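You operate a simulated robot arm through the tools that you are given. There is no shell and no other tool. Be economical: measure what you need, move in short steps, check, and stop when the job is done.

You run a simulated two-armed robot. Do the job below in one go: nothing can be reset, and whatever is moved stays where it is left.

## Task
Test the clamped cover at 3 bar, vent, and dot it green for PASS or red for LEAK.
Fine: hold the marker holder while you pull the marker; put it back. The cover stays clamped and plugged.

The check looks at the end state, three seconds after you hand in, the way a careful person would. Anything else that was tipped, shoved, dropped, spilled or broken makes it a failure. Lids that push on must go on centred and level and be pressed home; caps that screw on are set level and turned clockwise until they are tight.

## Robot
Two 7-joint arms with fingered hands on one trunk, on a base that drives. Base frame: it is fixed to the floor where the robot stands at the start and does not move with it; the origin is under the middle of the robot, x ahead of it, y to its left, z up; the surface under the hand at the start is at about z = 85. Readings come in cm, rad, newtons and seconds.
The left shoulder is at the start at [2.1, 20.8, 137.3], the right one opposite. Places, roughly: blue clamp lever [60, 40, 100]; pressure knob [60, 10, 90]; test lever [80, 10, 100]. Payload 5 kg a hand.
The tool frame of a hand sits at the grasp point between the pads (the TCP): z along the fingers, y along the line on which they close. The tips reach 4.8 cm beyond it. The gripper opens to 16 cm. The gripper's body begins 5.6 cm behind the TCP. The gripper is a hand of 4 fingers: y runs from the thumb to the fingers, the wrist lies at [-2.6, -14.2, -25.2] in the tool frame.
Orientation is told as [roll, pitch, yaw] about the base's x, y, z axes, in that order, counted from this pose: with the fingers straight down and the wrist toward the robot, the tool's x, y and z point along [0, 1, 0], [1, 0, 0] and [0, 0, -1] of the base frame.

## Interface
- The arms move only by the tool step_arm. It takes "left_rows", "right_rows" or both (then of equal length, played together; a hand with none holds still); each is one flat list of numbers, 6 for each row, row after row: the turn, a rotation vector about the tool's x, y, z in units of 4 degrees (1.0 is 4 degrees), then the shift along the tool's x, y, z in units of 20 mm (1.0 is 20 mm). In form: [wx, wy, wz, tx, ty, tz, wx, wy, wz, tx, ty, tz, ...]. A call has 1 to 12 rows; each row shifts and turns the commanded pose from where the row before left it, along the tool's axes as they then stand. A call with a number of a shift or a turn outside -1 to 1 is refused whole. A row lasts 0.2 s, in which the tool goes at most 5 cm and 0.15 rad; a call with a longer step from one row to the next is refused whole. A pose out of reach is approached as far as the arm can. The call stops where the force on the tool passes 40 N (or 10 N more than at its start, if that is more) or the arm is blocked; 0.2 s more then pass. In this call time passes only in rows, and 0.2 s behind the last. It gives the time, the measured TCP pose, the force on the tool (base axes), the opening and the grip force at its end, in the units of the frame above (readings bear some noise), with the torque about the TCP (base axes, N m) and any sound that the robot's microphone picked up, and new pictures: "pictures" is both (left out), scene, wrist or none (wrist: the cameras of the hands that moved).
- Cameras (640 x 400 px; columns grow to the right, rows downward): "scene" is now at [9.39, -0.75, 155.58]; the picture's right is [-0.11, -0.99, 0.00], its down [-0.62, 0.07, -0.78] and it looks along [0.78, -0.08, -0.62] (base axes); focal length 240 px, centre (320, 200). "left" rides on the left gripper at [-8.7, -13.3, -18.9] in its tool frame; the picture's right is [-0.83, -0.26, 0.49], its down [0.51, -0.71, 0.49] and it looks along [0.22, 0.66, 0.72] (tool axes); focal length 238 px, centre (320, 200). "right" rides on the right gripper at [8.7, -13.3, -18.9] in its tool frame; the picture's right is [-0.83, 0.26, -0.49], its down [-0.51, -0.71, 0.49] and it looks along [-0.22, 0.66, 0.72] (tool axes); focal length 238 px, centre (320, 200). There is no depth. A picture from a camera that has moved, and an enlarged one, comes with that camera's place and axes in the base frame and with its lens.
- move_column(by): slides the trunk up (or, below 0, down) by that many cm; the arms and the scene camera ride with it, the base frame stays. It gives what a move gives, with no picture.
- base_move(legs): drives the robot by 1 to 6 legs, each [ahead, left, turn to the left] in cm, cm and rad, along the robot's own axes; the way and the turn of a leg run together, so that a leg with both is an arc; at most 150 cm and 3.142 rad a leg. The arms and the cameras ride along, it lands a little off, and it stops where it bumps. It gives what a move gives, and a new picture of the scene camera.
- set_fingers(index, middle, ring, thumb_bend, thumb_turn, hand): sets how far each is bent, from 0 (flat) to 1 (curled in); at 0.3 the hand is open as for a grip, at 0.7 the pads meet at the TCP. One left out holds its place. A second passes; each finger stops where it meets its share of the squeeze, and holds until it gets a number again. It is the only way to open and close the hand. It gives what a move gives, with no picture; readings hold the bend of each and the force on the fingers (four entries, about 0 where the hand has none), thumb and palm. thumb_turn goes from beside the hand (0) to across from the fingers (1), as for a grip.
- turn_head(pan, tilt): turns the head with the scene camera to pan (to the left, within 1.501 rad either way) and tilt (down, from -0.506 to 1.204), counted from straight ahead of the robot. It gives what a move gives, and a new picture of the scene camera.
- inspect(camera, box): a new picture of the part [left, top, right, bottom] of that camera's present view, enlarged. No time passes.
- sign_off(): hands the job in; it is judged then, once.

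Go step by step. Nothing tells you exact positions but the pictures and the camera data: compare them with the known pose of the tool, close in by small moves and look again before you grip or let go. The budget is 120 turns and 260 pictures, counting those below and the enlarged ones. Unless the task says otherwise, let go and move clear before handing in, and close with one line.

The tools are called by a JSON object that holds its "op" and its "data". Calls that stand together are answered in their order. step_arm: Moves the arms, as the interface text tells. Its arguments: {"type":"object","properties":{"left_rows":{"type":"array"},"right_rows":{"type":"array"},"pictures":{"type":"string","enum":["both","scene","wrist","none"]}},"required":[]} The other tools are called the same way: move_column (by) slides the trunk up or down; set_fingers (index, middle, ring, thumb_bend, thumb_turn, hand) moves the fingers one by one; base_move (legs) drives the base; turn_head (pan, tilt) turns the head that bears the scene camera; inspect (camera, box) takes an enlarged picture of a part of a camera's view; sign_off () hands the job in.

At the start:

```text
t: 0.0
left_ee_pos: [79.17, 26.15, 135.22]
left_tool_rot: [-0.002, -0.001, 0.0]
left_contact_force: [0.2, 0.1, -0.6]
left_wrist_torque: [0.0, -0.01, -0.02]
left_gripper_width: 15.96
left_grasp_force: 0.0
left_shape: jaw
left_bend: [0.3, 0.3, 0.3, 0.3, 0.98]
left_finger forces: [0.0, 0.0, 0.1, 0.0, 0.0, 0.0]
right_ee_pos: [63.49, -27.67, 131.83]
right_tool_rot: [0.001, 0.0, 0.0]
right_contact_force: [0.1, 0.1, -0.4]
right_wrist_torque: [-0.02, -0.01, 0.01]
right_gripper_width: 15.96
right_grasp_force: 0.0
right_shape: jaw
right_bend: [0.3, 0.3, 0.3, 0.3, 0.98]
right_finger forces: [0.0, 0.0, 0.0, 0.0, 0.0, 0.0]
trunk travel left (down, up): [-37.5, 31.5]
robot x, y, heading: [0.04, 0.15, 0.002]
head pan, tilt: [-0.108, 0.674]
```

scene: 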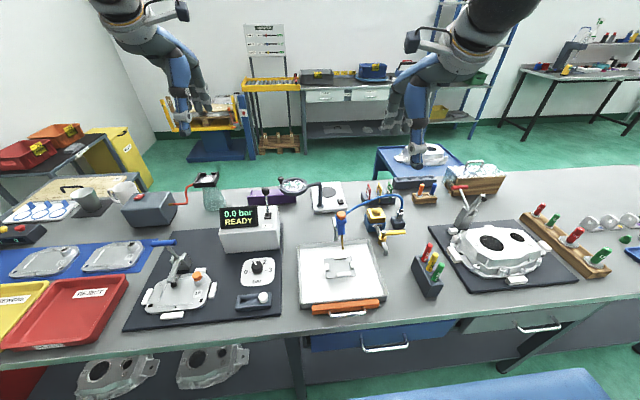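
right: 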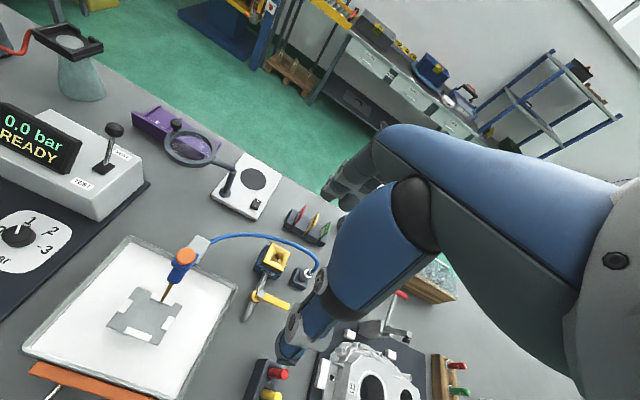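
left: 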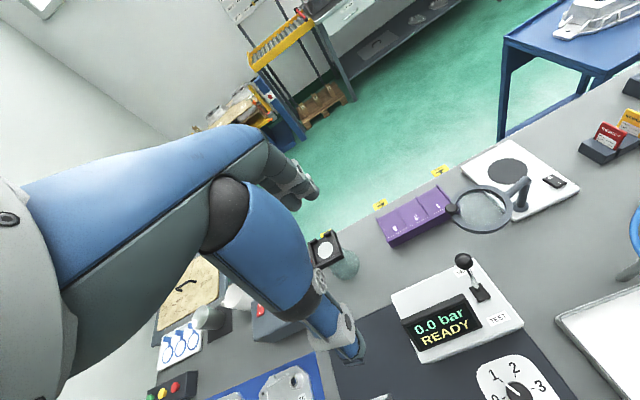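

I see the test station (display "0.0 bar READY", test lever, pressure knob, clamped cover) at left and a marker holder in the middle right. I'll look closer at these first.

{"op": "inspect", "data": {"camera": "scene", "box": [120, 170, 300, 330]}}

{"op": "inspect", "data": {"camera": "scene", "box": [290, 160, 480, 320]}}

{"op": "inspect", "data": {"camera": "scene", "box": [430, 160, 640, 310]}}

```text
2.50 times, centred on (210, 250) of scene
camera zoom: at [9.39, -0.75, 155.58], right [-0.11, -0.99, 0.0], down [-0.62, 0.07, -0.78], along [0.78, -0.08, -0.62], focal length 599 px, centre (595, 75)
```

zoom: 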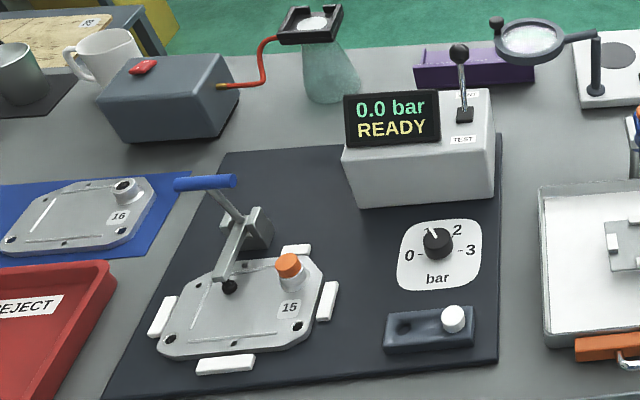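

```text
2.50 times, centred on (385, 240) of scene
camera zoom: at [9.39, -0.75, 155.58], right [-0.11, -0.99, 0.0], down [-0.62, 0.07, -0.78], along [0.78, -0.08, -0.62], focal length 599 px, centre (158, 100)
```

zoom: 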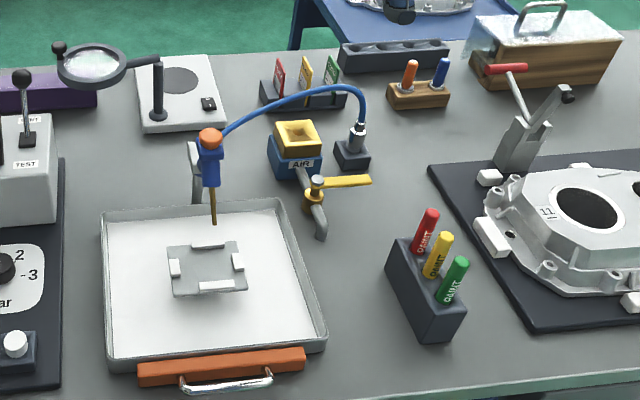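

```text
2.67 times, centred on (535, 235) of scene
camera zoom: at [9.39, -0.75, 155.58], right [-0.11, -0.99, 0.0], down [-0.62, 0.07, -0.78], along [0.78, -0.08, -0.62], focal length 639 px, centre (-253, 107)
```

zoom: 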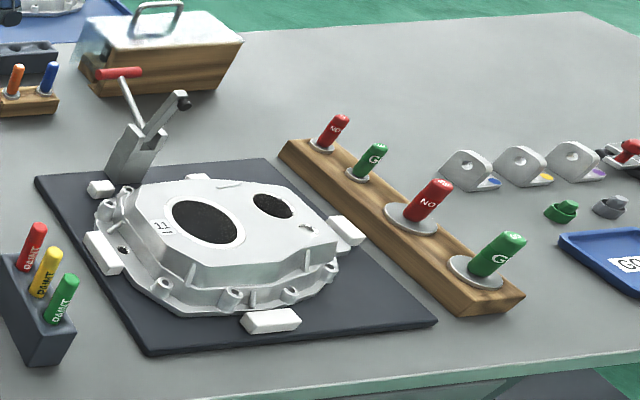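

The station is clear; I'll zoom in harder on the knob, lever, marker holder and cover, before moving the hands.

{"op": "inspect", "data": {"camera": "scene", "box": [215, 180, 295, 230]}}

{"op": "inspect", "data": {"camera": "scene", "box": [225, 250, 289, 314]}}

{"op": "inspect", "data": {"camera": "scene", "box": [400, 235, 460, 305]}}

{"op": "inspect", "data": {"camera": "scene", "box": [130, 230, 230, 330]}}

```text
8.00 times, centred on (255, 205) of scene
camera zoom: at [9.39, -0.75, 155.58], right [-0.11, -0.99, 0.0], down [-0.62, 0.07, -0.78], along [0.78, -0.08, -0.62], focal length 1916 px, centre (840, 160)
```

zoom: 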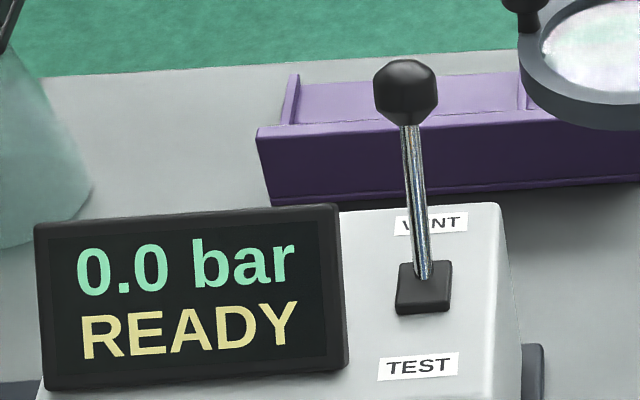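

```text
6.25 times, centred on (257, 282) of scene
camera zoom: at [9.39, -0.75, 155.58], right [-0.11, -0.99, 0.0], down [-0.62, 0.07, -0.78], along [0.78, -0.08, -0.62], focal length 1497 px, centre (714, -312)
```

zoom: 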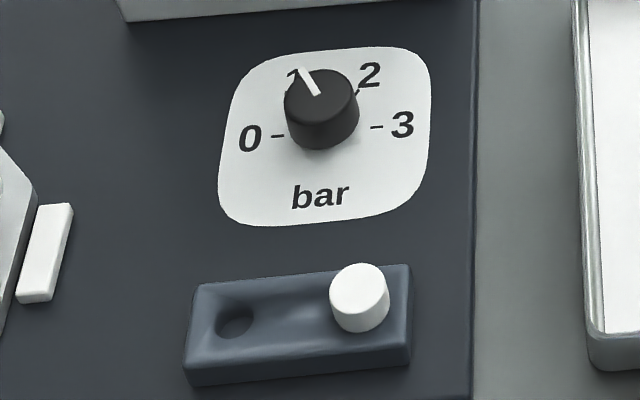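

```text
5.71 times, centred on (430, 270) of scene
camera zoom: at [9.39, -0.75, 155.58], right [-0.11, -0.99, 0.0], down [-0.62, 0.07, -0.78], along [0.78, -0.08, -0.62], focal length 1369 px, centre (-309, -200)
```

zoom: 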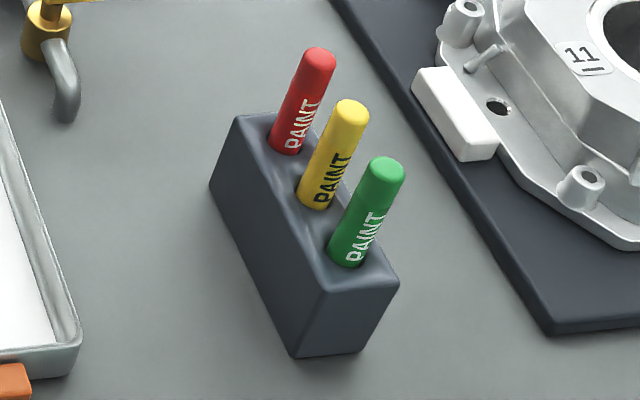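

```text
4.00 times, centred on (180, 280) of scene
camera zoom: at [9.39, -0.75, 155.58], right [-0.11, -0.99, 0.0], down [-0.62, 0.07, -0.78], along [0.78, -0.08, -0.62], focal length 958 px, centre (880, -120)
```

zoom: 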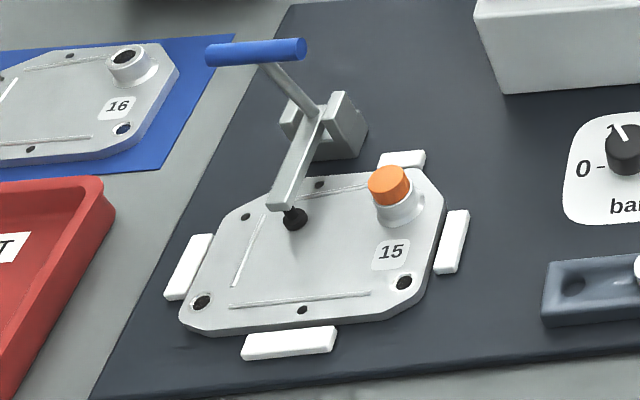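

The knob sits at about (60.5, 15.5, 88) with its pointer near 1. The test lever knob is at (79.4, 11.2, 106), leaning to VENT, and the marker holder is at about x 46–57, y −39.4, top z 91. I'll bring the left hand above the knob first.

{"op": "step_arm", "data": {"left_rows": [0, 0, 0, -0.444, -0.78, 1, 0, 0, 0, -0.444, -0.78, 1, 0, 0, 0, -0.444, -0.78, 1, 0, 0, 0, -0.444, -0.78, 1, 0, 0, 0, -0.444, -0.78, 1, 0, 0, 0, -0.444, -0.78, 1, 0, 0, 0, -0.444, -0.78, 1, 0, 0, 0, -0.444, -0.78, 1, 0, 0, 0, -0.444, -0.78, 1, 0, 0, 0, -0.444, -0.78, 1, 0, 0, 0, -0.444, -0.78, 1, 0, 0, 0, -0.444, -0.78, 1]}}

{"op": "set_fingers", "data": {"hand": "left", "index": 0.2, "middle": 0.45, "ring": 0.2, "thumb_bend": 0.45, "thumb_turn": 1}}

{"op": "inspect", "data": {"camera": "left", "box": [0, 0, 640, 400]}}

{"op": "inspect", "data": {"camera": "scene", "box": [170, 130, 330, 320]}}

```text
t: 2.6
left_ee_pos: [60.4, 15.43, 111.43]
left_tool_rot: [-0.001, 0.001, 0.0]
left_contact_force: [-0.4, 0.0, 0.6]
left_wrist_torque: [0.07, 0.08, 0.02]
left_gripper_width: 15.98
left_grasp_force: 0.1
left_shape: jaw
left_bend: [0.3, 0.3, 0.3, 0.3, 0.98]
left_finger forces: [0.0, 0.1, 0.1, 0.0, 0.0, 0.0]
right_ee_pos: [63.53, -27.66, 131.88]
right_tool_rot: [0.001, -0.001, 0.001]
right_contact_force: [0.7, -0.8, 0.6]
right_wrist_torque: [0.05, -0.01, 0.04]
right_gripper_width: 15.97
right_grasp_force: 0.1
right_shape: jaw
right_bend: [0.3, 0.3, 0.3, 0.3, 0.98]
right_finger forces: [0.0, 0.1, 0.1, 0.1, 0.0, 0.1]
trunk travel left (down, up): [-37.5, 31.5]
robot x, y, heading: [0.14, 0.13, 0.003]
head pan, tilt: [-0.108, 0.674]
camera scene: at [9.39, -0.82, 155.58], right [-0.11, -0.99, 0.0], down [-0.62, 0.07, -0.78], along [0.78, -0.08, -0.62], focal length 240 px, centre (320, 200)
camera left: at [47.28, 6.74, 130.19], right [-0.26, -0.83, -0.49], down [-0.71, 0.51, -0.49], along [0.66, 0.22, -0.72], focal length 238 px, centre (320, 200)
```

scene: 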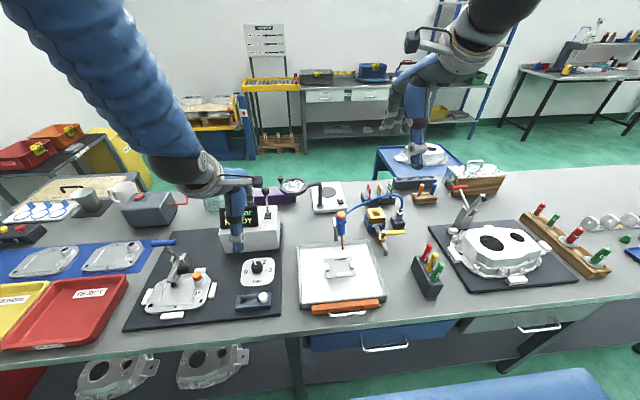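
left: 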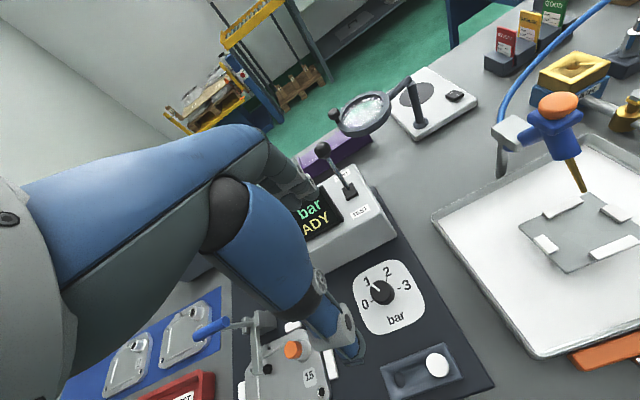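

```text
t: 3.6
left_ee_pos: [60.54, 15.32, 111.4]
left_tool_rot: [0.001, -0.001, 0.001]
left_contact_force: [-0.1, 0.4, 0.1]
left_wrist_torque: [0.02, -0.01, -0.01]
left_gripper_width: 16.5
left_grasp_force: 0.0
left_shape: fingers
left_bend: [0.2, 0.45, 0.2, 0.45, 0.99]
left_finger forces: [0.0, 0.1, 0.1, 0.1, 0.1, 0.0]
right_ee_pos: [63.35, -27.51, 131.83]
right_tool_rot: [0.0, 0.001, -0.002]
right_contact_force: [0.0, 0.0, 1.0]
right_wrist_torque: [0.01, -0.02, 0.02]
right_gripper_width: 15.95
right_grasp_force: 0.0
right_shape: jaw
right_bend: [0.3, 0.3, 0.3, 0.3, 0.98]
right_finger forces: [0.0, 0.1, 0.0, 0.0, 0.0, 0.1]
trunk travel left (down, up): [-37.5, 31.5]
robot x, y, heading: [0.34, -0.09, -0.0]
head pan, tilt: [-0.108, 0.674]
```

```text
1.00 times, centred on (320, 200) of left (not enlarged: the box is as wide or as high as the picture)
camera zoom: at [47.28, 6.77, 130.18], right [-0.26, -0.83, -0.49], down [-0.71, 0.51, -0.49], along [0.66, 0.22, -0.72], focal length 238 px, centre (320, 200)
```

zoom: 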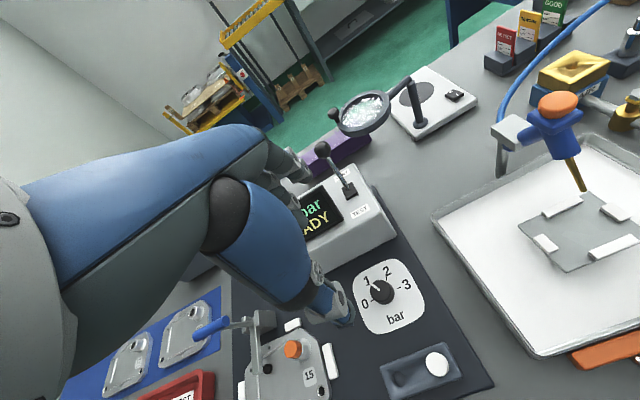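

```text
2.11 times, centred on (250, 225) of scene
camera zoom: at [9.38, -0.77, 155.58], right [-0.11, -0.99, 0.0], down [-0.62, 0.07, -0.78], along [0.78, -0.08, -0.62], focal length 504 px, centre (467, 147)
```

zoom: 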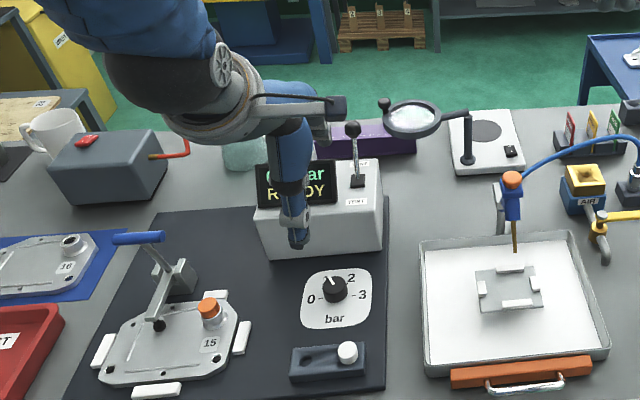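

The left hand is above the knob, and its fingers are partly hidden. I'll zoom in on it to understand the finger layout.

{"op": "inspect", "data": {"camera": "left", "box": [200, 110, 440, 340]}}

{"op": "inspect", "data": {"camera": "right", "box": [0, 0, 640, 400]}}

```text
1.74 times, centred on (320, 225) of left
camera zoom: at [47.28, 6.77, 130.18], right [-0.26, -0.83, -0.49], down [-0.71, 0.51, -0.49], along [0.66, 0.22, -0.72], focal length 414 px, centre (320, 156)
```

zoom: 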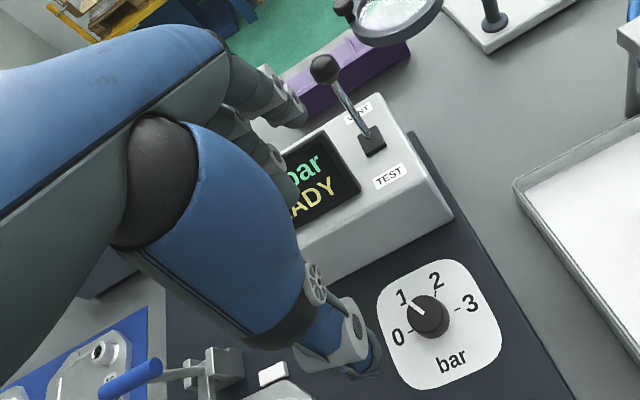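

```text
1.00 times, centred on (320, 200) of right (not enlarged: the box is as wide or as high as the picture)
camera zoom: at [50.14, -18.93, 150.7], right [0.26, -0.83, 0.49], down [-0.71, -0.51, -0.49], along [0.66, -0.22, -0.72], focal length 238 px, centre (320, 200)
```

zoom: 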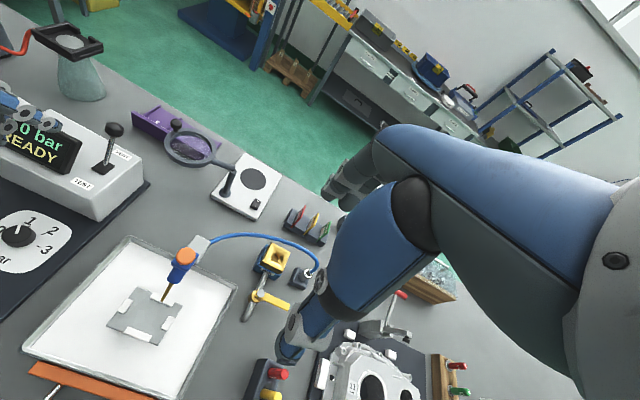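

I need to see where the pads actually meet, so I'll close thumb and middle in the air and look.

{"op": "set_fingers", "data": {"hand": "left", "index": 0, "middle": 0.62, "ring": 0, "thumb_bend": 0.62, "thumb_turn": 1}}

{"op": "inspect", "data": {"camera": "left", "box": [200, 110, 440, 340]}}

{"op": "inspect", "data": {"camera": "right", "box": [0, 70, 120, 150]}}

{"op": "inspect", "data": {"camera": "scene", "box": [200, 150, 300, 270]}}

```text
t: 4.6
left_ee_pos: [60.5, 15.4, 111.34]
left_tool_rot: [0.001, 0.001, -0.001]
left_contact_force: [0.4, -0.2, 1.2]
left_wrist_torque: [-0.01, 0.03, -0.04]
left_gripper_width: 17.53
left_grasp_force: 0.1
left_shape: fingers
left_bend: [0.0, 0.62, 0.0, 0.62, 1.0]
left_finger forces: [0.0, 0.1, 0.0, 0.1, 0.0, 0.0]
right_ee_pos: [63.37, -27.54, 131.88]
right_tool_rot: [0.0, -0.001, 0.0]
right_contact_force: [0.1, -0.1, 0.5]
right_wrist_torque: [-0.02, -0.05, -0.01]
right_gripper_width: 15.97
right_grasp_force: 0.0
right_shape: jaw
right_bend: [0.3, 0.3, 0.3, 0.3, 0.98]
right_finger forces: [0.0, 0.0, 0.0, 0.0, 0.0, 0.0]
trunk travel left (down, up): [-37.5, 31.5]
robot x, y, heading: [-0.27, 0.1, 0.007]
head pan, tilt: [-0.108, 0.674]
```

```text
1.74 times, centred on (320, 225) of left
camera zoom: at [47.28, 6.78, 130.18], right [-0.26, -0.83, -0.49], down [-0.71, 0.51, -0.49], along [0.66, 0.22, -0.72], focal length 414 px, centre (320, 156)
```

zoom: 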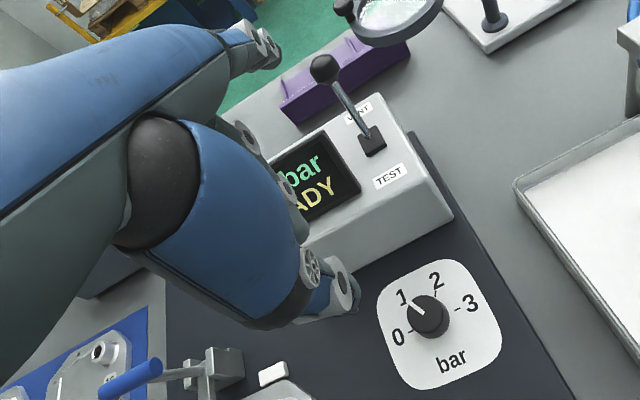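

```text
5.00 times, centred on (60, 110) of right
camera zoom: at [50.14, -18.92, 150.71], right [0.26, -0.83, 0.49], down [-0.71, -0.51, -0.49], along [0.66, -0.22, -0.72], focal length 1192 px, centre (1620, 650)
```

zoom: 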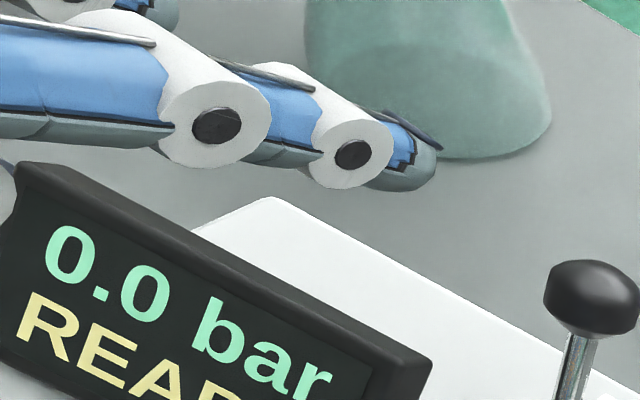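

```text
3.33 times, centred on (250, 210) of scene
camera zoom: at [9.38, -0.76, 155.58], right [-0.11, -0.99, 0.0], down [-0.62, 0.07, -0.78], along [0.78, -0.08, -0.62], focal length 798 px, centre (553, 167)
```

zoom: 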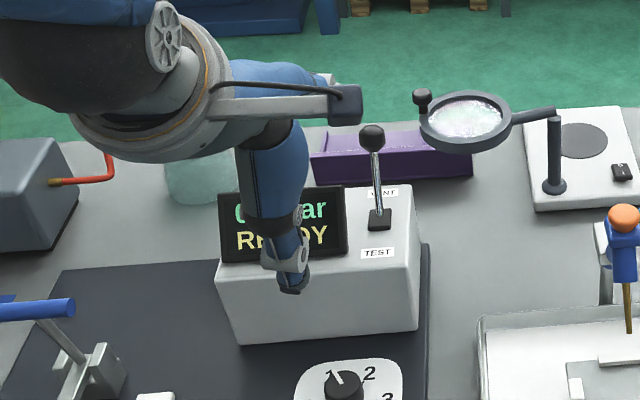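

The fingers close over an arc, so I should keep all of them partly curled. The box front sits at x≈70, so I'll turn the hand to yaw −30° before lowering it onto the knob.

{"op": "set_fingers", "data": {"hand": "left", "index": 0.45, "middle": 0.45, "ring": 0.45, "thumb_bend": 0.45, "thumb_turn": 1}}

{"op": "step_arm", "data": {"left_rows": [0, 0, 0.94, 0, 0, 0, 0, 0, 0.94, 0, 0, 0, 0, 0, 0.94, 0, 0, 0, 0, 0, 0.94, 0, 0, 0, 0, 0, 0.94, 0, 0, 0.5, 0, 0, 0.94, 0, 0, 0.5, 0, 0, 0.94, 0, 0, 1, 0, 0, 0.94, 0, 0, 1, 0, 0, 0, 0, 0, 1, 0, 0, 0, 0, 0, 1]}}

{"op": "inspect", "data": {"camera": "scene", "box": [190, 170, 310, 320]}}

```text
t: 5.6
left_ee_pos: [60.53, 15.4, 111.43]
left_tool_rot: [0.001, 0.001, 0.0]
left_contact_force: [-0.1, 0.3, -0.6]
left_wrist_torque: [0.0, -0.02, 0.02]
left_gripper_width: 11.08
left_grasp_force: 0.1
left_shape: fingers
left_bend: [0.45, 0.45, 0.45, 0.45, 0.99]
left_finger forces: [0.1, 0.0, 0.0, 0.0, 0.1, 0.0]
right_ee_pos: [63.38, -27.53, 131.86]
right_tool_rot: [-0.001, -0.001, -0.002]
right_contact_force: [0.4, -0.4, 0.7]
right_wrist_torque: [-0.01, 0.03, 0.0]
right_gripper_width: 15.93
right_grasp_force: 0.0
right_shape: jaw
right_bend: [0.3, 0.3, 0.3, 0.3, 0.98]
right_finger forces: [0.1, 0.1, 0.0, 0.1, 0.1, 0.1]
trunk travel left (down, up): [-37.5, 31.5]
robot x, y, heading: [-0.03, -0.06, 0.001]
head pan, tilt: [-0.108, 0.674]
```

```text
t: 7.8
left_ee_pos: [60.83, 15.48, 101.56]
left_tool_rot: [0.001, -0.008, -0.527]
left_contact_force: [-2.0, -1.0, 20.4]
left_wrist_torque: [0.32, -1.67, 0.02]
left_gripper_width: 11.08
left_grasp_force: 10.2
left_shape: fingers
left_bend: [0.45, 0.45, 0.45, 0.45, 0.99]
left_finger forces: [0.0, 0.0, 20.3, 0.0, 0.0, 0.0]
right_ee_pos: [63.33, -27.65, 131.86]
right_tool_rot: [0.001, -0.002, 0.0]
right_contact_force: [-0.1, -0.1, -0.4]
right_wrist_torque: [0.03, -0.01, 0.03]
right_gripper_width: 15.93
right_grasp_force: 0.0
right_shape: jaw
right_bend: [0.3, 0.3, 0.3, 0.3, 0.98]
right_finger forces: [0.1, 0.0, 0.0, 0.1, 0.0, 0.0]
trunk travel left (down, up): [-37.5, 31.5]
robot x, y, heading: [0.44, 0.05, -0.004]
head pan, tilt: [-0.108, 0.674]
camera scene: at [9.21, -0.8, 155.63], right [-0.11, -0.99, 0.0], down [-0.62, 0.07, -0.78], along [0.78, -0.08, -0.62], focal length 240 px, centre (320, 200)
camera left: at [44.86, 14.69, 120.16], right [-0.64, -0.59, -0.49], down [-0.36, 0.79, -0.49], along [0.68, -0.14, -0.72], focal length 238 px, centre (320, 200)
```

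scene: 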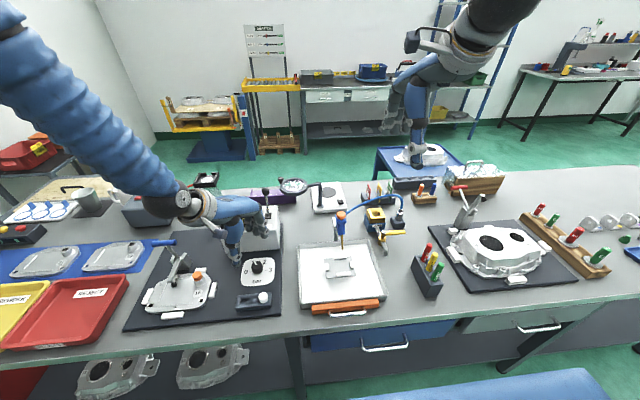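
left: 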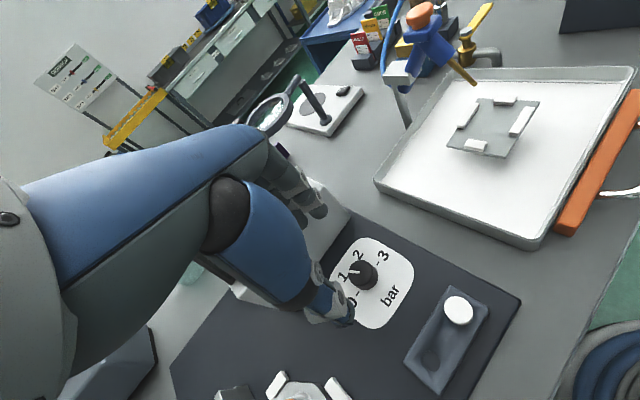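

```text
2.67 times, centred on (250, 245) of scene
camera zoom: at [9.21, -0.8, 155.63], right [-0.11, -0.99, 0.0], down [-0.62, 0.07, -0.78], along [0.78, -0.08, -0.62], focal length 639 px, centre (507, 80)
```

zoom: 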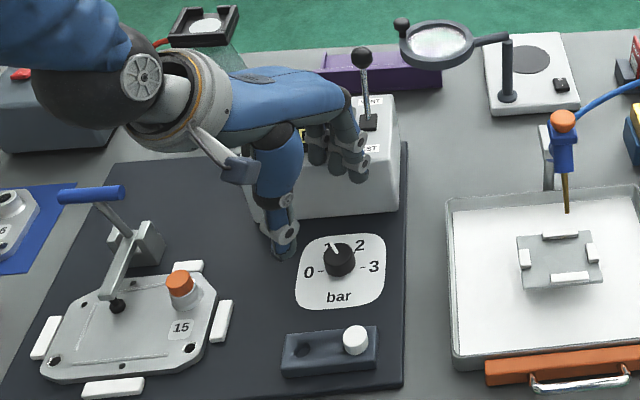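

The ring finger touched the box, so I'll lift straight away. Then I'll curl the fingers tighter and turn to yaw −75° so that they point clear of the box.

{"op": "step_arm", "data": {"left_rows": [0, 0, 0, 0, 0, -1, 0, 0, 0, 0, 0, -1, 0, 0, 0, 0, 0, -0.5], "pictures": "none"}}

{"op": "set_fingers", "data": {"hand": "left", "index": 0.55, "middle": 0.55, "ring": 0.55, "thumb_bend": 0.53}}

{"op": "step_arm", "data": {"left_rows": [0, 0, 0.94, 0, 0, 0, 0, 0, 0.94, 0, 0, 0, 0, 0, 0.94, 0, 0, 0, 0, 0, 0.94, 0, 0, 0, 0, 0, 0.94, 0, 0, 0, 0, 0, 0.94, 0, 0, 0, 0, 0, 0.94, 0, 0, 0, 0, 0, 0.94, 0, 0, 0, 0, 0, 0.94, 0, 0, 0, 0, 0, 0.94, 0, 0, 0, 0, 0, 0.94, 0, 0, 0, 0, 0, 0.94, 0, 0, 0]}}

{"op": "inspect", "data": {"camera": "scene", "box": [190, 170, 310, 320]}}

```text
t: 8.6
left_ee_pos: [60.55, 15.55, 106.18]
left_tool_rot: [0.001, 0.001, -0.526]
left_contact_force: [-0.8, 0.2, -0.5]
left_wrist_torque: [0.0, 0.0, 0.0]
left_gripper_width: 11.1
left_grasp_force: 0.2
left_shape: fingers
left_bend: [0.45, 0.45, 0.45, 0.45, 0.99]
left_finger forces: [0.1, 0.0, 0.0, 0.0, 0.0, 0.0]
right_ee_pos: [63.51, -27.55, 131.85]
right_tool_rot: [-0.001, 0.0, 0.001]
right_contact_force: [-0.1, 0.0, -1.0]
right_wrist_torque: [0.0, 0.08, 0.0]
right_gripper_width: 15.95
right_grasp_force: 0.0
right_shape: jaw
right_bend: [0.3, 0.3, 0.3, 0.3, 0.98]
right_finger forces: [0.0, 0.0, 0.0, 0.0, 0.0, 0.1]
trunk travel left (down, up): [-37.5, 31.5]
robot x, y, heading: [-0.21, 0.19, 0.003]
head pan, tilt: [-0.108, 0.674]
```

```text
t: 9.6
left_ee_pos: [60.55, 15.56, 106.27]
left_tool_rot: [0.0, -0.001, -0.527]
left_contact_force: [-0.1, -0.6, 0.7]
left_wrist_torque: [-0.01, 0.01, -0.02]
left_gripper_width: 7.57
left_grasp_force: 0.2
left_shape: fingers
left_bend: [0.55, 0.55, 0.55, 0.53, 1.0]
left_finger forces: [0.0, 0.1, 0.0, 0.0, 0.0, 0.0]
right_ee_pos: [63.45, -27.65, 131.87]
right_tool_rot: [0.0, -0.001, 0.001]
right_contact_force: [0.7, -0.1, -0.4]
right_wrist_torque: [-0.01, 0.01, -0.01]
right_gripper_width: 15.96
right_grasp_force: 0.1
right_shape: jaw
right_bend: [0.3, 0.3, 0.3, 0.3, 0.98]
right_finger forces: [0.0, 0.0, 0.0, 0.0, 0.1, 0.0]
trunk travel left (down, up): [-37.5, 31.5]
robot x, y, heading: [0.0, 0.07, -0.002]
head pan, tilt: [-0.108, 0.674]
```

```text
t: 12.2
left_ee_pos: [60.57, 15.67, 106.25]
left_tool_rot: [-0.001, -0.001, -1.313]
left_contact_force: [-0.3, 0.7, 0.3]
left_wrist_torque: [0.04, 0.03, 0.03]
left_gripper_width: 7.57
left_grasp_force: 0.0
left_shape: fingers
left_bend: [0.55, 0.55, 0.55, 0.53, 1.0]
left_finger forces: [0.1, 0.0, 0.0, 0.0, 0.0, 0.0]
right_ee_pos: [63.46, -27.48, 131.88]
right_tool_rot: [0.0, -0.001, 0.001]
right_contact_force: [0.0, 0.5, 0.1]
right_wrist_torque: [-0.03, 0.04, 0.03]
right_gripper_width: 15.96
right_grasp_force: 0.1
right_shape: jaw
right_bend: [0.3, 0.3, 0.3, 0.3, 0.98]
right_finger forces: [0.0, 0.0, 0.0, 0.1, 0.0, 0.0]
trunk travel left (down, up): [-37.5, 31.5]
robot x, y, heading: [0.21, 0.1, -0.002]
head pan, tilt: [-0.108, 0.674]
camera scene: at [9.42, -0.72, 155.58], right [-0.11, -0.99, 0.0], down [-0.62, 0.07, -0.78], along [0.78, -0.08, -0.62], focal length 240 px, centre (320, 200)
camera left: at [48.85, 26.24, 125.02], right [-0.87, 0.04, -0.49], down [0.31, 0.81, -0.49], along [0.38, -0.58, -0.72], focal length 238 px, centre (320, 200)
```

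scene: 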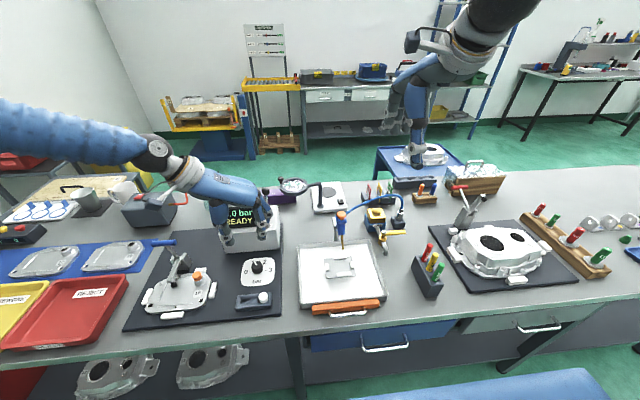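
left: 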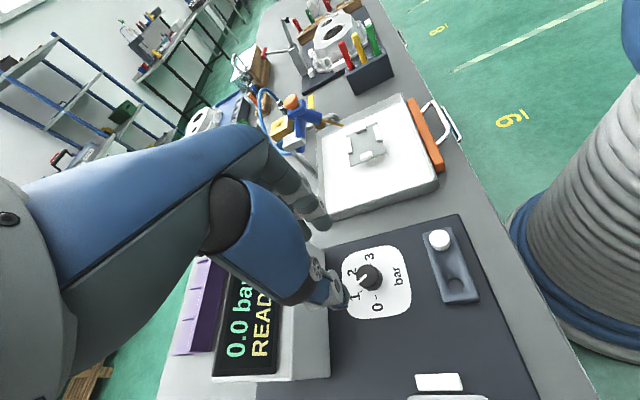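

```text
2.67 times, centred on (250, 245) of scene
camera zoom: at [9.42, -0.72, 155.58], right [-0.11, -0.99, 0.0], down [-0.62, 0.07, -0.78], along [0.78, -0.08, -0.62], focal length 639 px, centre (507, 80)
```

zoom: 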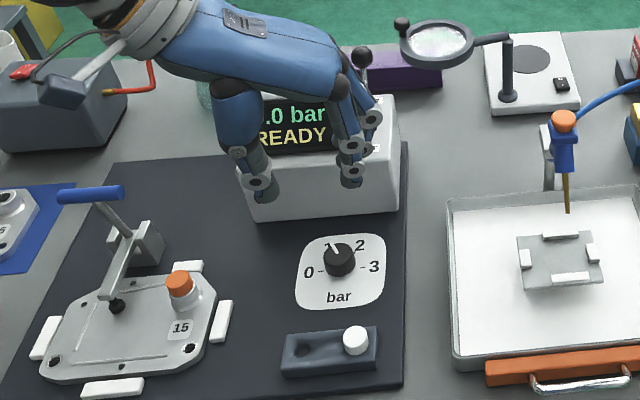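

The hand is now clear of the box with its fingers either side of the knob. I'll lower it to z≈92.

{"op": "step_arm", "data": {"left_rows": [0, 0, 0, 0, 0, 1, 0, 0, 0, 0, 0, 1, 0, 0, 0, 0, 0, 1, 0, 0, 0, 0, 0, 1, 0, 0, 0, 0, 0, 1, 0, 0, 0, 0, 0, 0.8, 0, 0, 0, 0, 0, 0.6, 0, 0, 0, 0, 0, 0.4]}}

{"op": "inspect", "data": {"camera": "scene", "box": [220, 220, 300, 300]}}

```text
t: 14.0
left_ee_pos: [60.36, 15.5, 92.77]
left_tool_rot: [-0.001, 0.0, -1.315]
left_contact_force: [-6.6, -0.5, 2.0]
left_wrist_torque: [-0.05, -0.31, -0.39]
left_gripper_width: 7.51
left_grasp_force: 3.2
left_shape: fingers
left_bend: [0.55, 0.55, 0.55, 0.53, 1.0]
left_finger forces: [0.1, 0.0, 6.7, 0.1, 0.1, 0.0]
right_ee_pos: [63.36, -27.48, 131.91]
right_tool_rot: [0.0, 0.0, 0.0]
right_contact_force: [0.7, 0.7, -0.4]
right_wrist_torque: [-0.05, 0.0, -0.04]
right_gripper_width: 15.98
right_grasp_force: 0.1
right_shape: jaw
right_bend: [0.3, 0.3, 0.3, 0.3, 0.98]
right_finger forces: [0.0, 0.0, 0.1, 0.0, 0.0, 0.0]
trunk travel left (down, up): [-37.5, 31.5]
robot x, y, heading: [-0.25, -0.05, -0.001]
head pan, tilt: [-0.108, 0.674]
camera scene: at [9.32, -0.74, 155.59], right [-0.11, -0.99, 0.0], down [-0.62, 0.07, -0.78], along [0.78, -0.08, -0.62], focal length 240 px, centre (320, 200)
camera left: at [48.66, 26.19, 111.52], right [-0.87, 0.04, -0.49], down [0.31, 0.81, -0.49], along [0.38, -0.58, -0.72], focal length 238 px, centre (320, 200)
```

scene: 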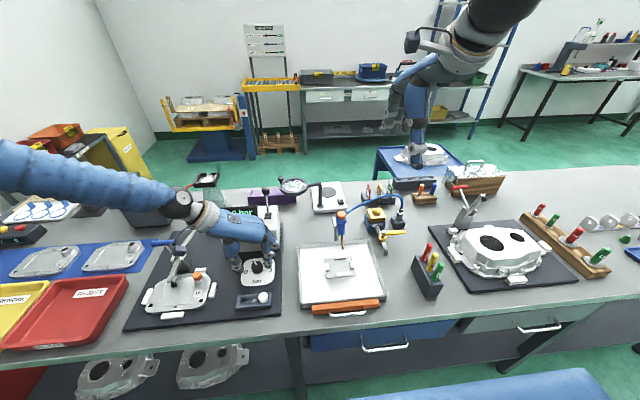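
left: 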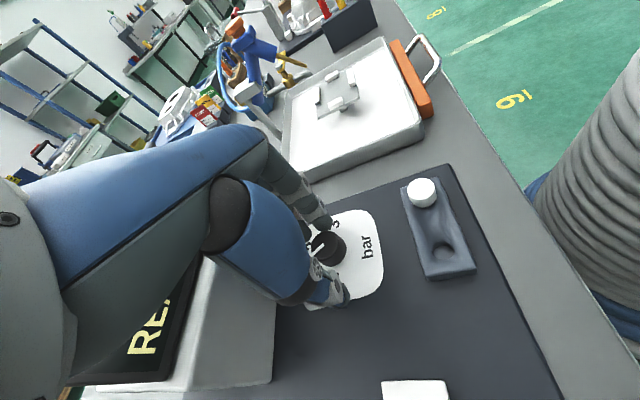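

```text
5.00 times, centred on (260, 260) of scene
camera zoom: at [9.32, -0.74, 155.59], right [-0.11, -0.99, 0.0], down [-0.62, 0.07, -0.78], along [0.78, -0.08, -0.62], focal length 1198 px, centre (620, -100)
```

zoom: 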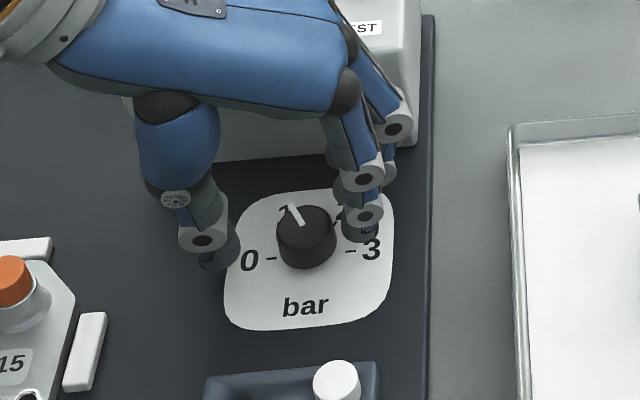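

The ring finger is brushing the box front. I'll back off slightly, fold the ring finger away, and recheck before pinching.

{"op": "step_arm", "data": {"left_rows": [0, 0, 0, -0.28, 0, 0], "pictures": "none"}}

{"op": "set_fingers", "data": {"hand": "left", "ring": 0.68}}

{"op": "inspect", "data": {"camera": "scene", "box": [230, 230, 290, 290]}}

{"op": "inspect", "data": {"camera": "left", "box": [240, 150, 440, 330]}}

```text
t: 14.4
left_ee_pos: [60.1, 15.47, 92.74]
left_tool_rot: [0.0, -0.002, -1.313]
left_contact_force: [0.0, 0.0, -0.3]
left_wrist_torque: [-0.01, -0.01, 0.01]
left_gripper_width: 7.54
left_grasp_force: 0.1
left_shape: fingers
left_bend: [0.55, 0.55, 0.55, 0.53, 1.0]
left_finger forces: [0.0, 0.0, 0.0, 0.1, 0.0, 0.0]
right_ee_pos: [63.4, -27.59, 131.89]
right_tool_rot: [0.0, 0.0, -0.001]
right_contact_force: [0.1, 0.2, 0.4]
right_wrist_torque: [0.0, 0.01, 0.02]
right_gripper_width: 15.93
right_grasp_force: 0.2
right_shape: jaw
right_bend: [0.3, 0.3, 0.3, 0.3, 0.98]
right_finger forces: [0.0, 0.1, 0.0, 0.0, 0.1, 0.1]
trunk travel left (down, up): [-37.5, 31.5]
robot x, y, heading: [0.12, 0.03, -0.0]
head pan, tilt: [-0.108, 0.674]
```

```text
t: 15.4
left_ee_pos: [60.07, 15.43, 92.67]
left_tool_rot: [0.0, 0.001, -1.311]
left_contact_force: [-0.8, -0.2, -0.4]
left_wrist_torque: [-0.02, 0.03, -0.03]
left_gripper_width: 7.54
left_grasp_force: 0.0
left_shape: fingers
left_bend: [0.55, 0.55, 0.68, 0.53, 1.0]
left_finger forces: [0.0, 0.0, 0.1, 0.0, 0.0, 0.1]
right_ee_pos: [63.41, -27.63, 131.85]
right_tool_rot: [0.0, -0.001, 0.0]
right_contact_force: [0.1, -0.4, 0.1]
right_wrist_torque: [-0.01, 0.01, -0.02]
right_gripper_width: 15.95
right_grasp_force: 0.0
right_shape: jaw
right_bend: [0.3, 0.3, 0.3, 0.3, 0.98]
right_finger forces: [0.1, 0.1, 0.0, 0.0, 0.1, 0.1]
trunk travel left (down, up): [-37.5, 31.5]
robot x, y, heading: [-0.09, 0.05, 0.0]
head pan, tilt: [-0.108, 0.674]
```

```text
6.67 times, centred on (260, 260) of scene
camera zoom: at [9.4, -0.75, 155.58], right [-0.11, -0.99, 0.0], down [-0.62, 0.07, -0.78], along [0.78, -0.08, -0.62], focal length 1597 px, centre (720, -200)
```

zoom: 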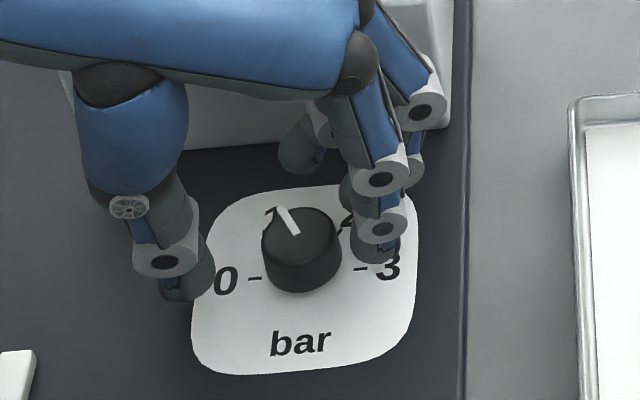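

```text
2.22 times, centred on (340, 240) of left
camera zoom: at [48.29, 26.05, 111.43], right [-0.87, 0.04, -0.49], down [0.31, 0.81, -0.49], along [0.38, -0.58, -0.72], focal length 530 px, centre (276, 111)
```

zoom: 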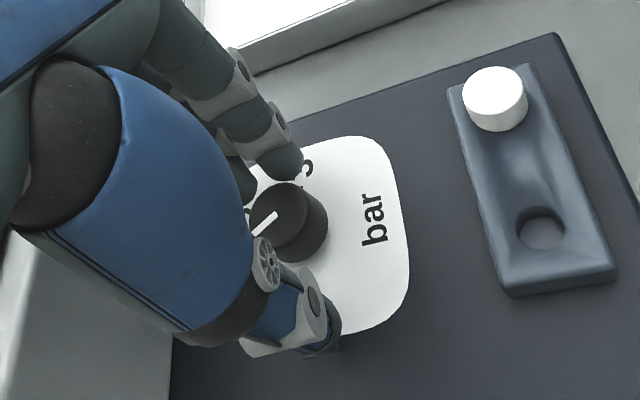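

Index and middle straddle one side of the knob and the thumb is opposite, so closing gives a three-point grip. I'll close now.

{"op": "set_fingers", "data": {"hand": "left", "index": 0.72, "middle": 0.72, "thumb_bend": 0.72}}

{"op": "inspect", "data": {"camera": "scene", "box": [230, 230, 290, 290]}}

{"op": "inspect", "data": {"camera": "left", "box": [240, 150, 440, 330]}}

```text
t: 16.4
left_ee_pos: [60.06, 15.29, 92.53]
left_tool_rot: [0.002, 0.001, -1.312]
left_contact_force: [6.5, -11.1, -4.5]
left_wrist_torque: [-0.44, -0.2, 0.04]
left_gripper_width: 4.06
left_grasp_force: 19.1
left_shape: fingers
left_bend: [0.6, 0.66, 0.68, 0.66, 1.0]
left_finger forces: [13.3, 11.7, 0.0, 0.1, 12.4, 0.0]
right_ee_pos: [63.45, -27.72, 131.75]
right_tool_rot: [-0.001, 0.0, 0.001]
right_contact_force: [0.3, 0.2, -0.3]
right_wrist_torque: [-0.02, 0.01, 0.01]
right_gripper_width: 15.97
right_grasp_force: 0.1
right_shape: jaw
right_bend: [0.3, 0.3, 0.3, 0.3, 0.98]
right_finger forces: [0.1, 0.0, 0.0, 0.0, 0.0, 0.1]
trunk travel left (down, up): [-37.5, 31.5]
robot x, y, heading: [-0.17, 0.03, 0.003]
head pan, tilt: [-0.108, 0.674]
```

```text
6.67 times, centred on (260, 260) of scene
camera zoom: at [9.49, -0.84, 155.57], right [-0.11, -0.99, 0.0], down [-0.62, 0.07, -0.78], along [0.78, -0.08, -0.62], focal length 1597 px, centre (720, -200)
```

zoom: 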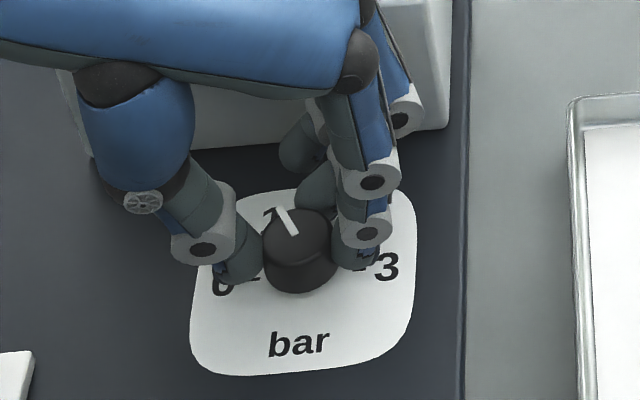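

```text
2.22 times, centred on (340, 240) of left
camera zoom: at [48.39, 25.94, 111.43], right [-0.87, 0.04, -0.49], down [0.31, 0.81, -0.49], along [0.38, -0.58, -0.72], focal length 530 px, centre (276, 111)
```

zoom: 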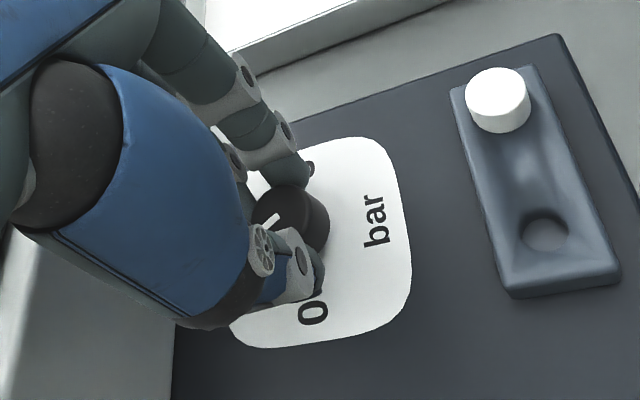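

I have a solid three-point grip. I'll turn clockwise (from above) by 48°.

{"op": "step_arm", "data": {"left_rows": [0, 0, 1, 0, 0, 0, 0, 0, 1, 0, 0, 0, 0, 0, 1, 0, 0, 0, 0, 0, 1, 0, 0, 0, 0, 0, 1, 0, 0, 0, 0, 0, 1, 0, 0, 0, 0, 0, 1, 0, 0, 0, 0, 0, 1, 0, 0, 0, 0, 0, 1, 0, 0, 0, 0, 0, 1, 0, 0, 0, 0, 0, 1, 0, 0, 0, 0, 0, 1, 0, 0, 0]}}

{"op": "inspect", "data": {"camera": "scene", "box": [220, 210, 300, 290]}}

```text
t: 19.0
left_ee_pos: [60.19, 15.1, 92.66]
left_tool_rot: [0.002, 0.001, -2.15]
left_contact_force: [20.4, -21.7, -2.3]
left_wrist_torque: [-0.9, -0.74, 0.1]
left_gripper_width: 4.03
left_grasp_force: 24.7
left_shape: fingers
left_bend: [0.62, 0.65, 0.68, 0.66, 1.0]
left_finger forces: [8.3, 25.5, 0.0, 0.1, 14.9, 0.0]
right_ee_pos: [63.5, -27.73, 131.66]
right_tool_rot: [0.003, 0.001, 0.0]
right_contact_force: [0.4, 0.0, -0.5]
right_wrist_torque: [-0.01, -0.02, 0.01]
right_gripper_width: 15.97
right_grasp_force: 0.1
right_shape: jaw
right_bend: [0.3, 0.3, 0.3, 0.3, 0.98]
right_finger forces: [0.0, 0.0, 0.1, 0.0, 0.1, 0.0]
trunk travel left (down, up): [-37.5, 31.5]
robot x, y, heading: [-0.17, 0.09, -0.001]
head pan, tilt: [-0.108, 0.674]
camera scene: at [9.58, -0.97, 155.57], right [-0.11, -0.99, 0.0], down [-0.62, 0.07, -0.78], along [0.78, -0.08, -0.62], focal length 240 px, centre (320, 200)
camera left: at [60.13, 30.99, 111.4], right [-0.56, 0.67, -0.49], down [0.81, 0.32, -0.49], along [-0.17, -0.67, -0.72], focal length 238 px, centre (320, 200)
```

scene: 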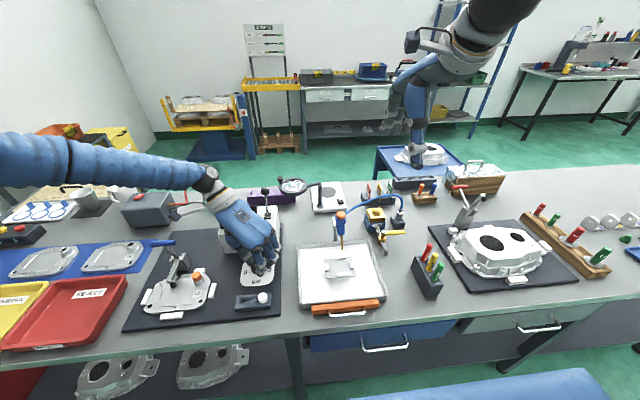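
left: 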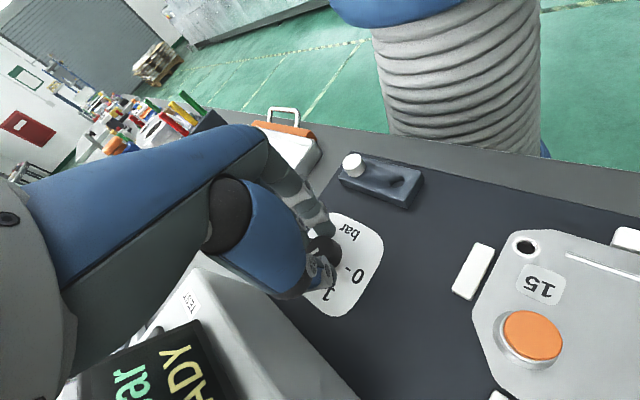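

```text
5.00 times, centred on (260, 250) of scene
camera zoom: at [9.58, -0.97, 155.57], right [-0.11, -0.99, 0.0], down [-0.62, 0.07, -0.78], along [0.78, -0.08, -0.62], focal length 1198 px, centre (620, -50)
```

zoom: 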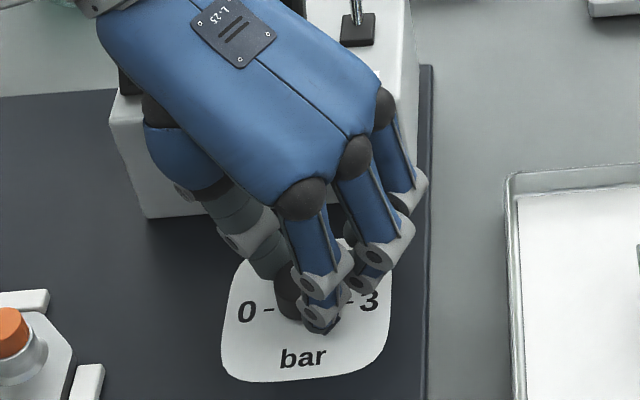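

The turn went through. I'll release and check the pointer, then swing back for a second bite.

{"op": "set_fingers", "data": {"hand": "left", "index": 0.52, "middle": 0.55, "ring": 0.62, "thumb_bend": 0.52}}

{"op": "step_arm", "data": {"left_rows": [0, 0, 0, 0, 0, -1, 0, 0, 0, 0, 0, -1, 0, 0, -1, 0, 0, -0.5, 0, 0, -1, 0, 0, 0, 0, 0, -1, 0, 0, 0, 0, 0, -1, 0, 0, 0, 0, 0, -1, 0, 0, 0, 0, 0, -1, 0, 0, 0, 0, 0, -1, 0, 0, 0, 0, 0, -1, 0, 0, 0, 0, 0, -1, 0, 0, 0, 0, 0, -1, 0, 0, 0]}}

{"op": "inspect", "data": {"camera": "scene", "box": [220, 210, 300, 290]}}

```text
t: 20.0
left_ee_pos: [59.91, 15.31, 92.55]
left_tool_rot: [-0.002, 0.0, -2.15]
left_contact_force: [-1.1, 0.3, 0.9]
left_wrist_torque: [0.05, 0.02, -0.02]
left_gripper_width: 8.25
left_grasp_force: 0.1
left_shape: fingers
left_bend: [0.52, 0.55, 0.62, 0.52, 1.0]
left_finger forces: [0.1, 0.1, 0.0, 0.0, 0.0, 0.1]
right_ee_pos: [63.42, -27.55, 131.86]
right_tool_rot: [0.0, 0.0, 0.0]
right_contact_force: [1.2, -0.6, -0.6]
right_wrist_torque: [0.03, 0.02, -0.02]
right_gripper_width: 15.97
right_grasp_force: 0.0
right_shape: jaw
right_bend: [0.3, 0.3, 0.3, 0.3, 0.98]
right_finger forces: [0.0, 0.0, 0.0, 0.1, 0.1, 0.0]
trunk travel left (down, up): [-37.5, 31.5]
robot x, y, heading: [0.26, 0.0, 0.004]
head pan, tilt: [-0.108, 0.674]
```

```text
t: 22.6
left_ee_pos: [60.1, 15.39, 97.5]
left_tool_rot: [-0.002, 0.0, -1.45]
left_contact_force: [0.7, -0.3, 0.3]
left_wrist_torque: [0.03, 0.03, -0.01]
left_gripper_width: 8.23
left_grasp_force: 0.0
left_shape: fingers
left_bend: [0.52, 0.55, 0.62, 0.52, 1.0]
left_finger forces: [0.0, 0.1, 0.0, 0.0, 0.0, 0.0]
right_ee_pos: [63.49, -27.49, 131.85]
right_tool_rot: [0.001, 0.001, 0.001]
right_contact_force: [-0.9, 0.5, -0.2]
right_wrist_torque: [-0.01, 0.0, -0.01]
right_gripper_width: 15.96
right_grasp_force: 0.0
right_shape: jaw
right_bend: [0.3, 0.3, 0.3, 0.3, 0.98]
right_finger forces: [0.0, 0.0, 0.0, 0.0, 0.0, 0.0]
trunk travel left (down, up): [-37.5, 31.5]
robot x, y, heading: [0.39, 0.15, -0.003]
head pan, tilt: [-0.108, 0.674]
camera scene: at [9.37, -0.75, 155.58], right [-0.11, -0.99, 0.0], down [-0.62, 0.07, -0.78], along [0.78, -0.08, -0.62], focal length 240 px, centre (320, 200)
camera left: at [49.87, 27.62, 116.35], right [-0.86, 0.16, -0.49], down [0.42, 0.76, -0.49], along [0.29, -0.62, -0.72], focal length 238 px, centre (320, 200)
```

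scene: 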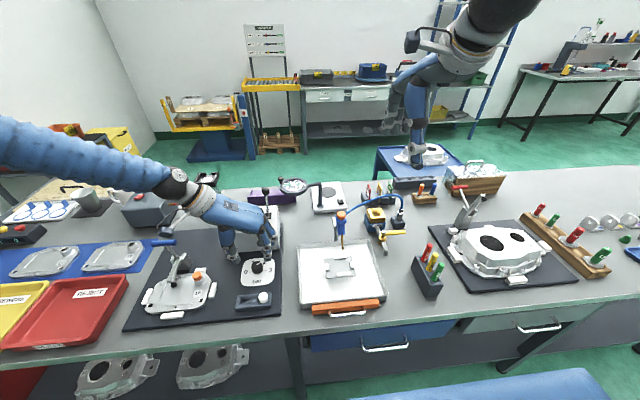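
left: 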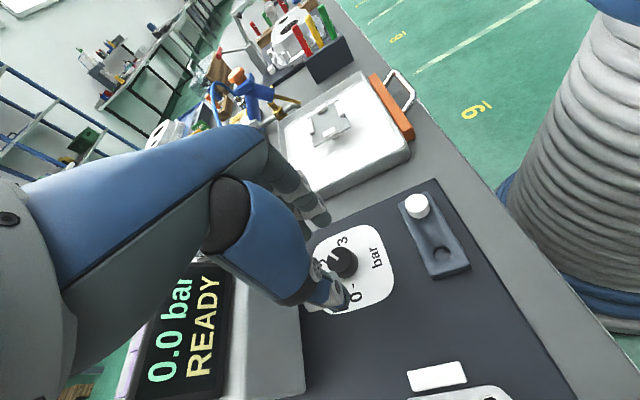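

```text
5.00 times, centred on (260, 250) of scene
camera zoom: at [9.37, -0.75, 155.58], right [-0.11, -0.99, 0.0], down [-0.62, 0.07, -0.78], along [0.78, -0.08, -0.62], focal length 1198 px, centre (620, -50)
```

zoom: 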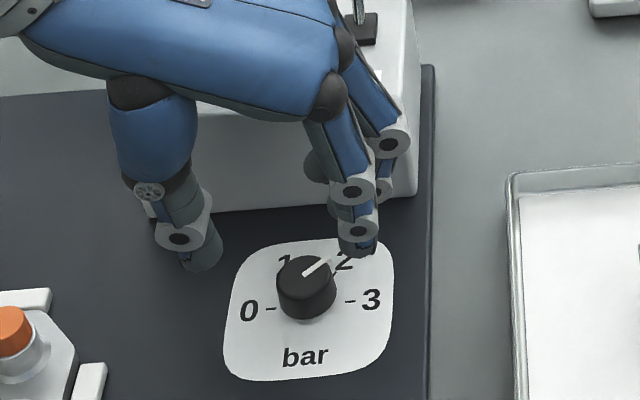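

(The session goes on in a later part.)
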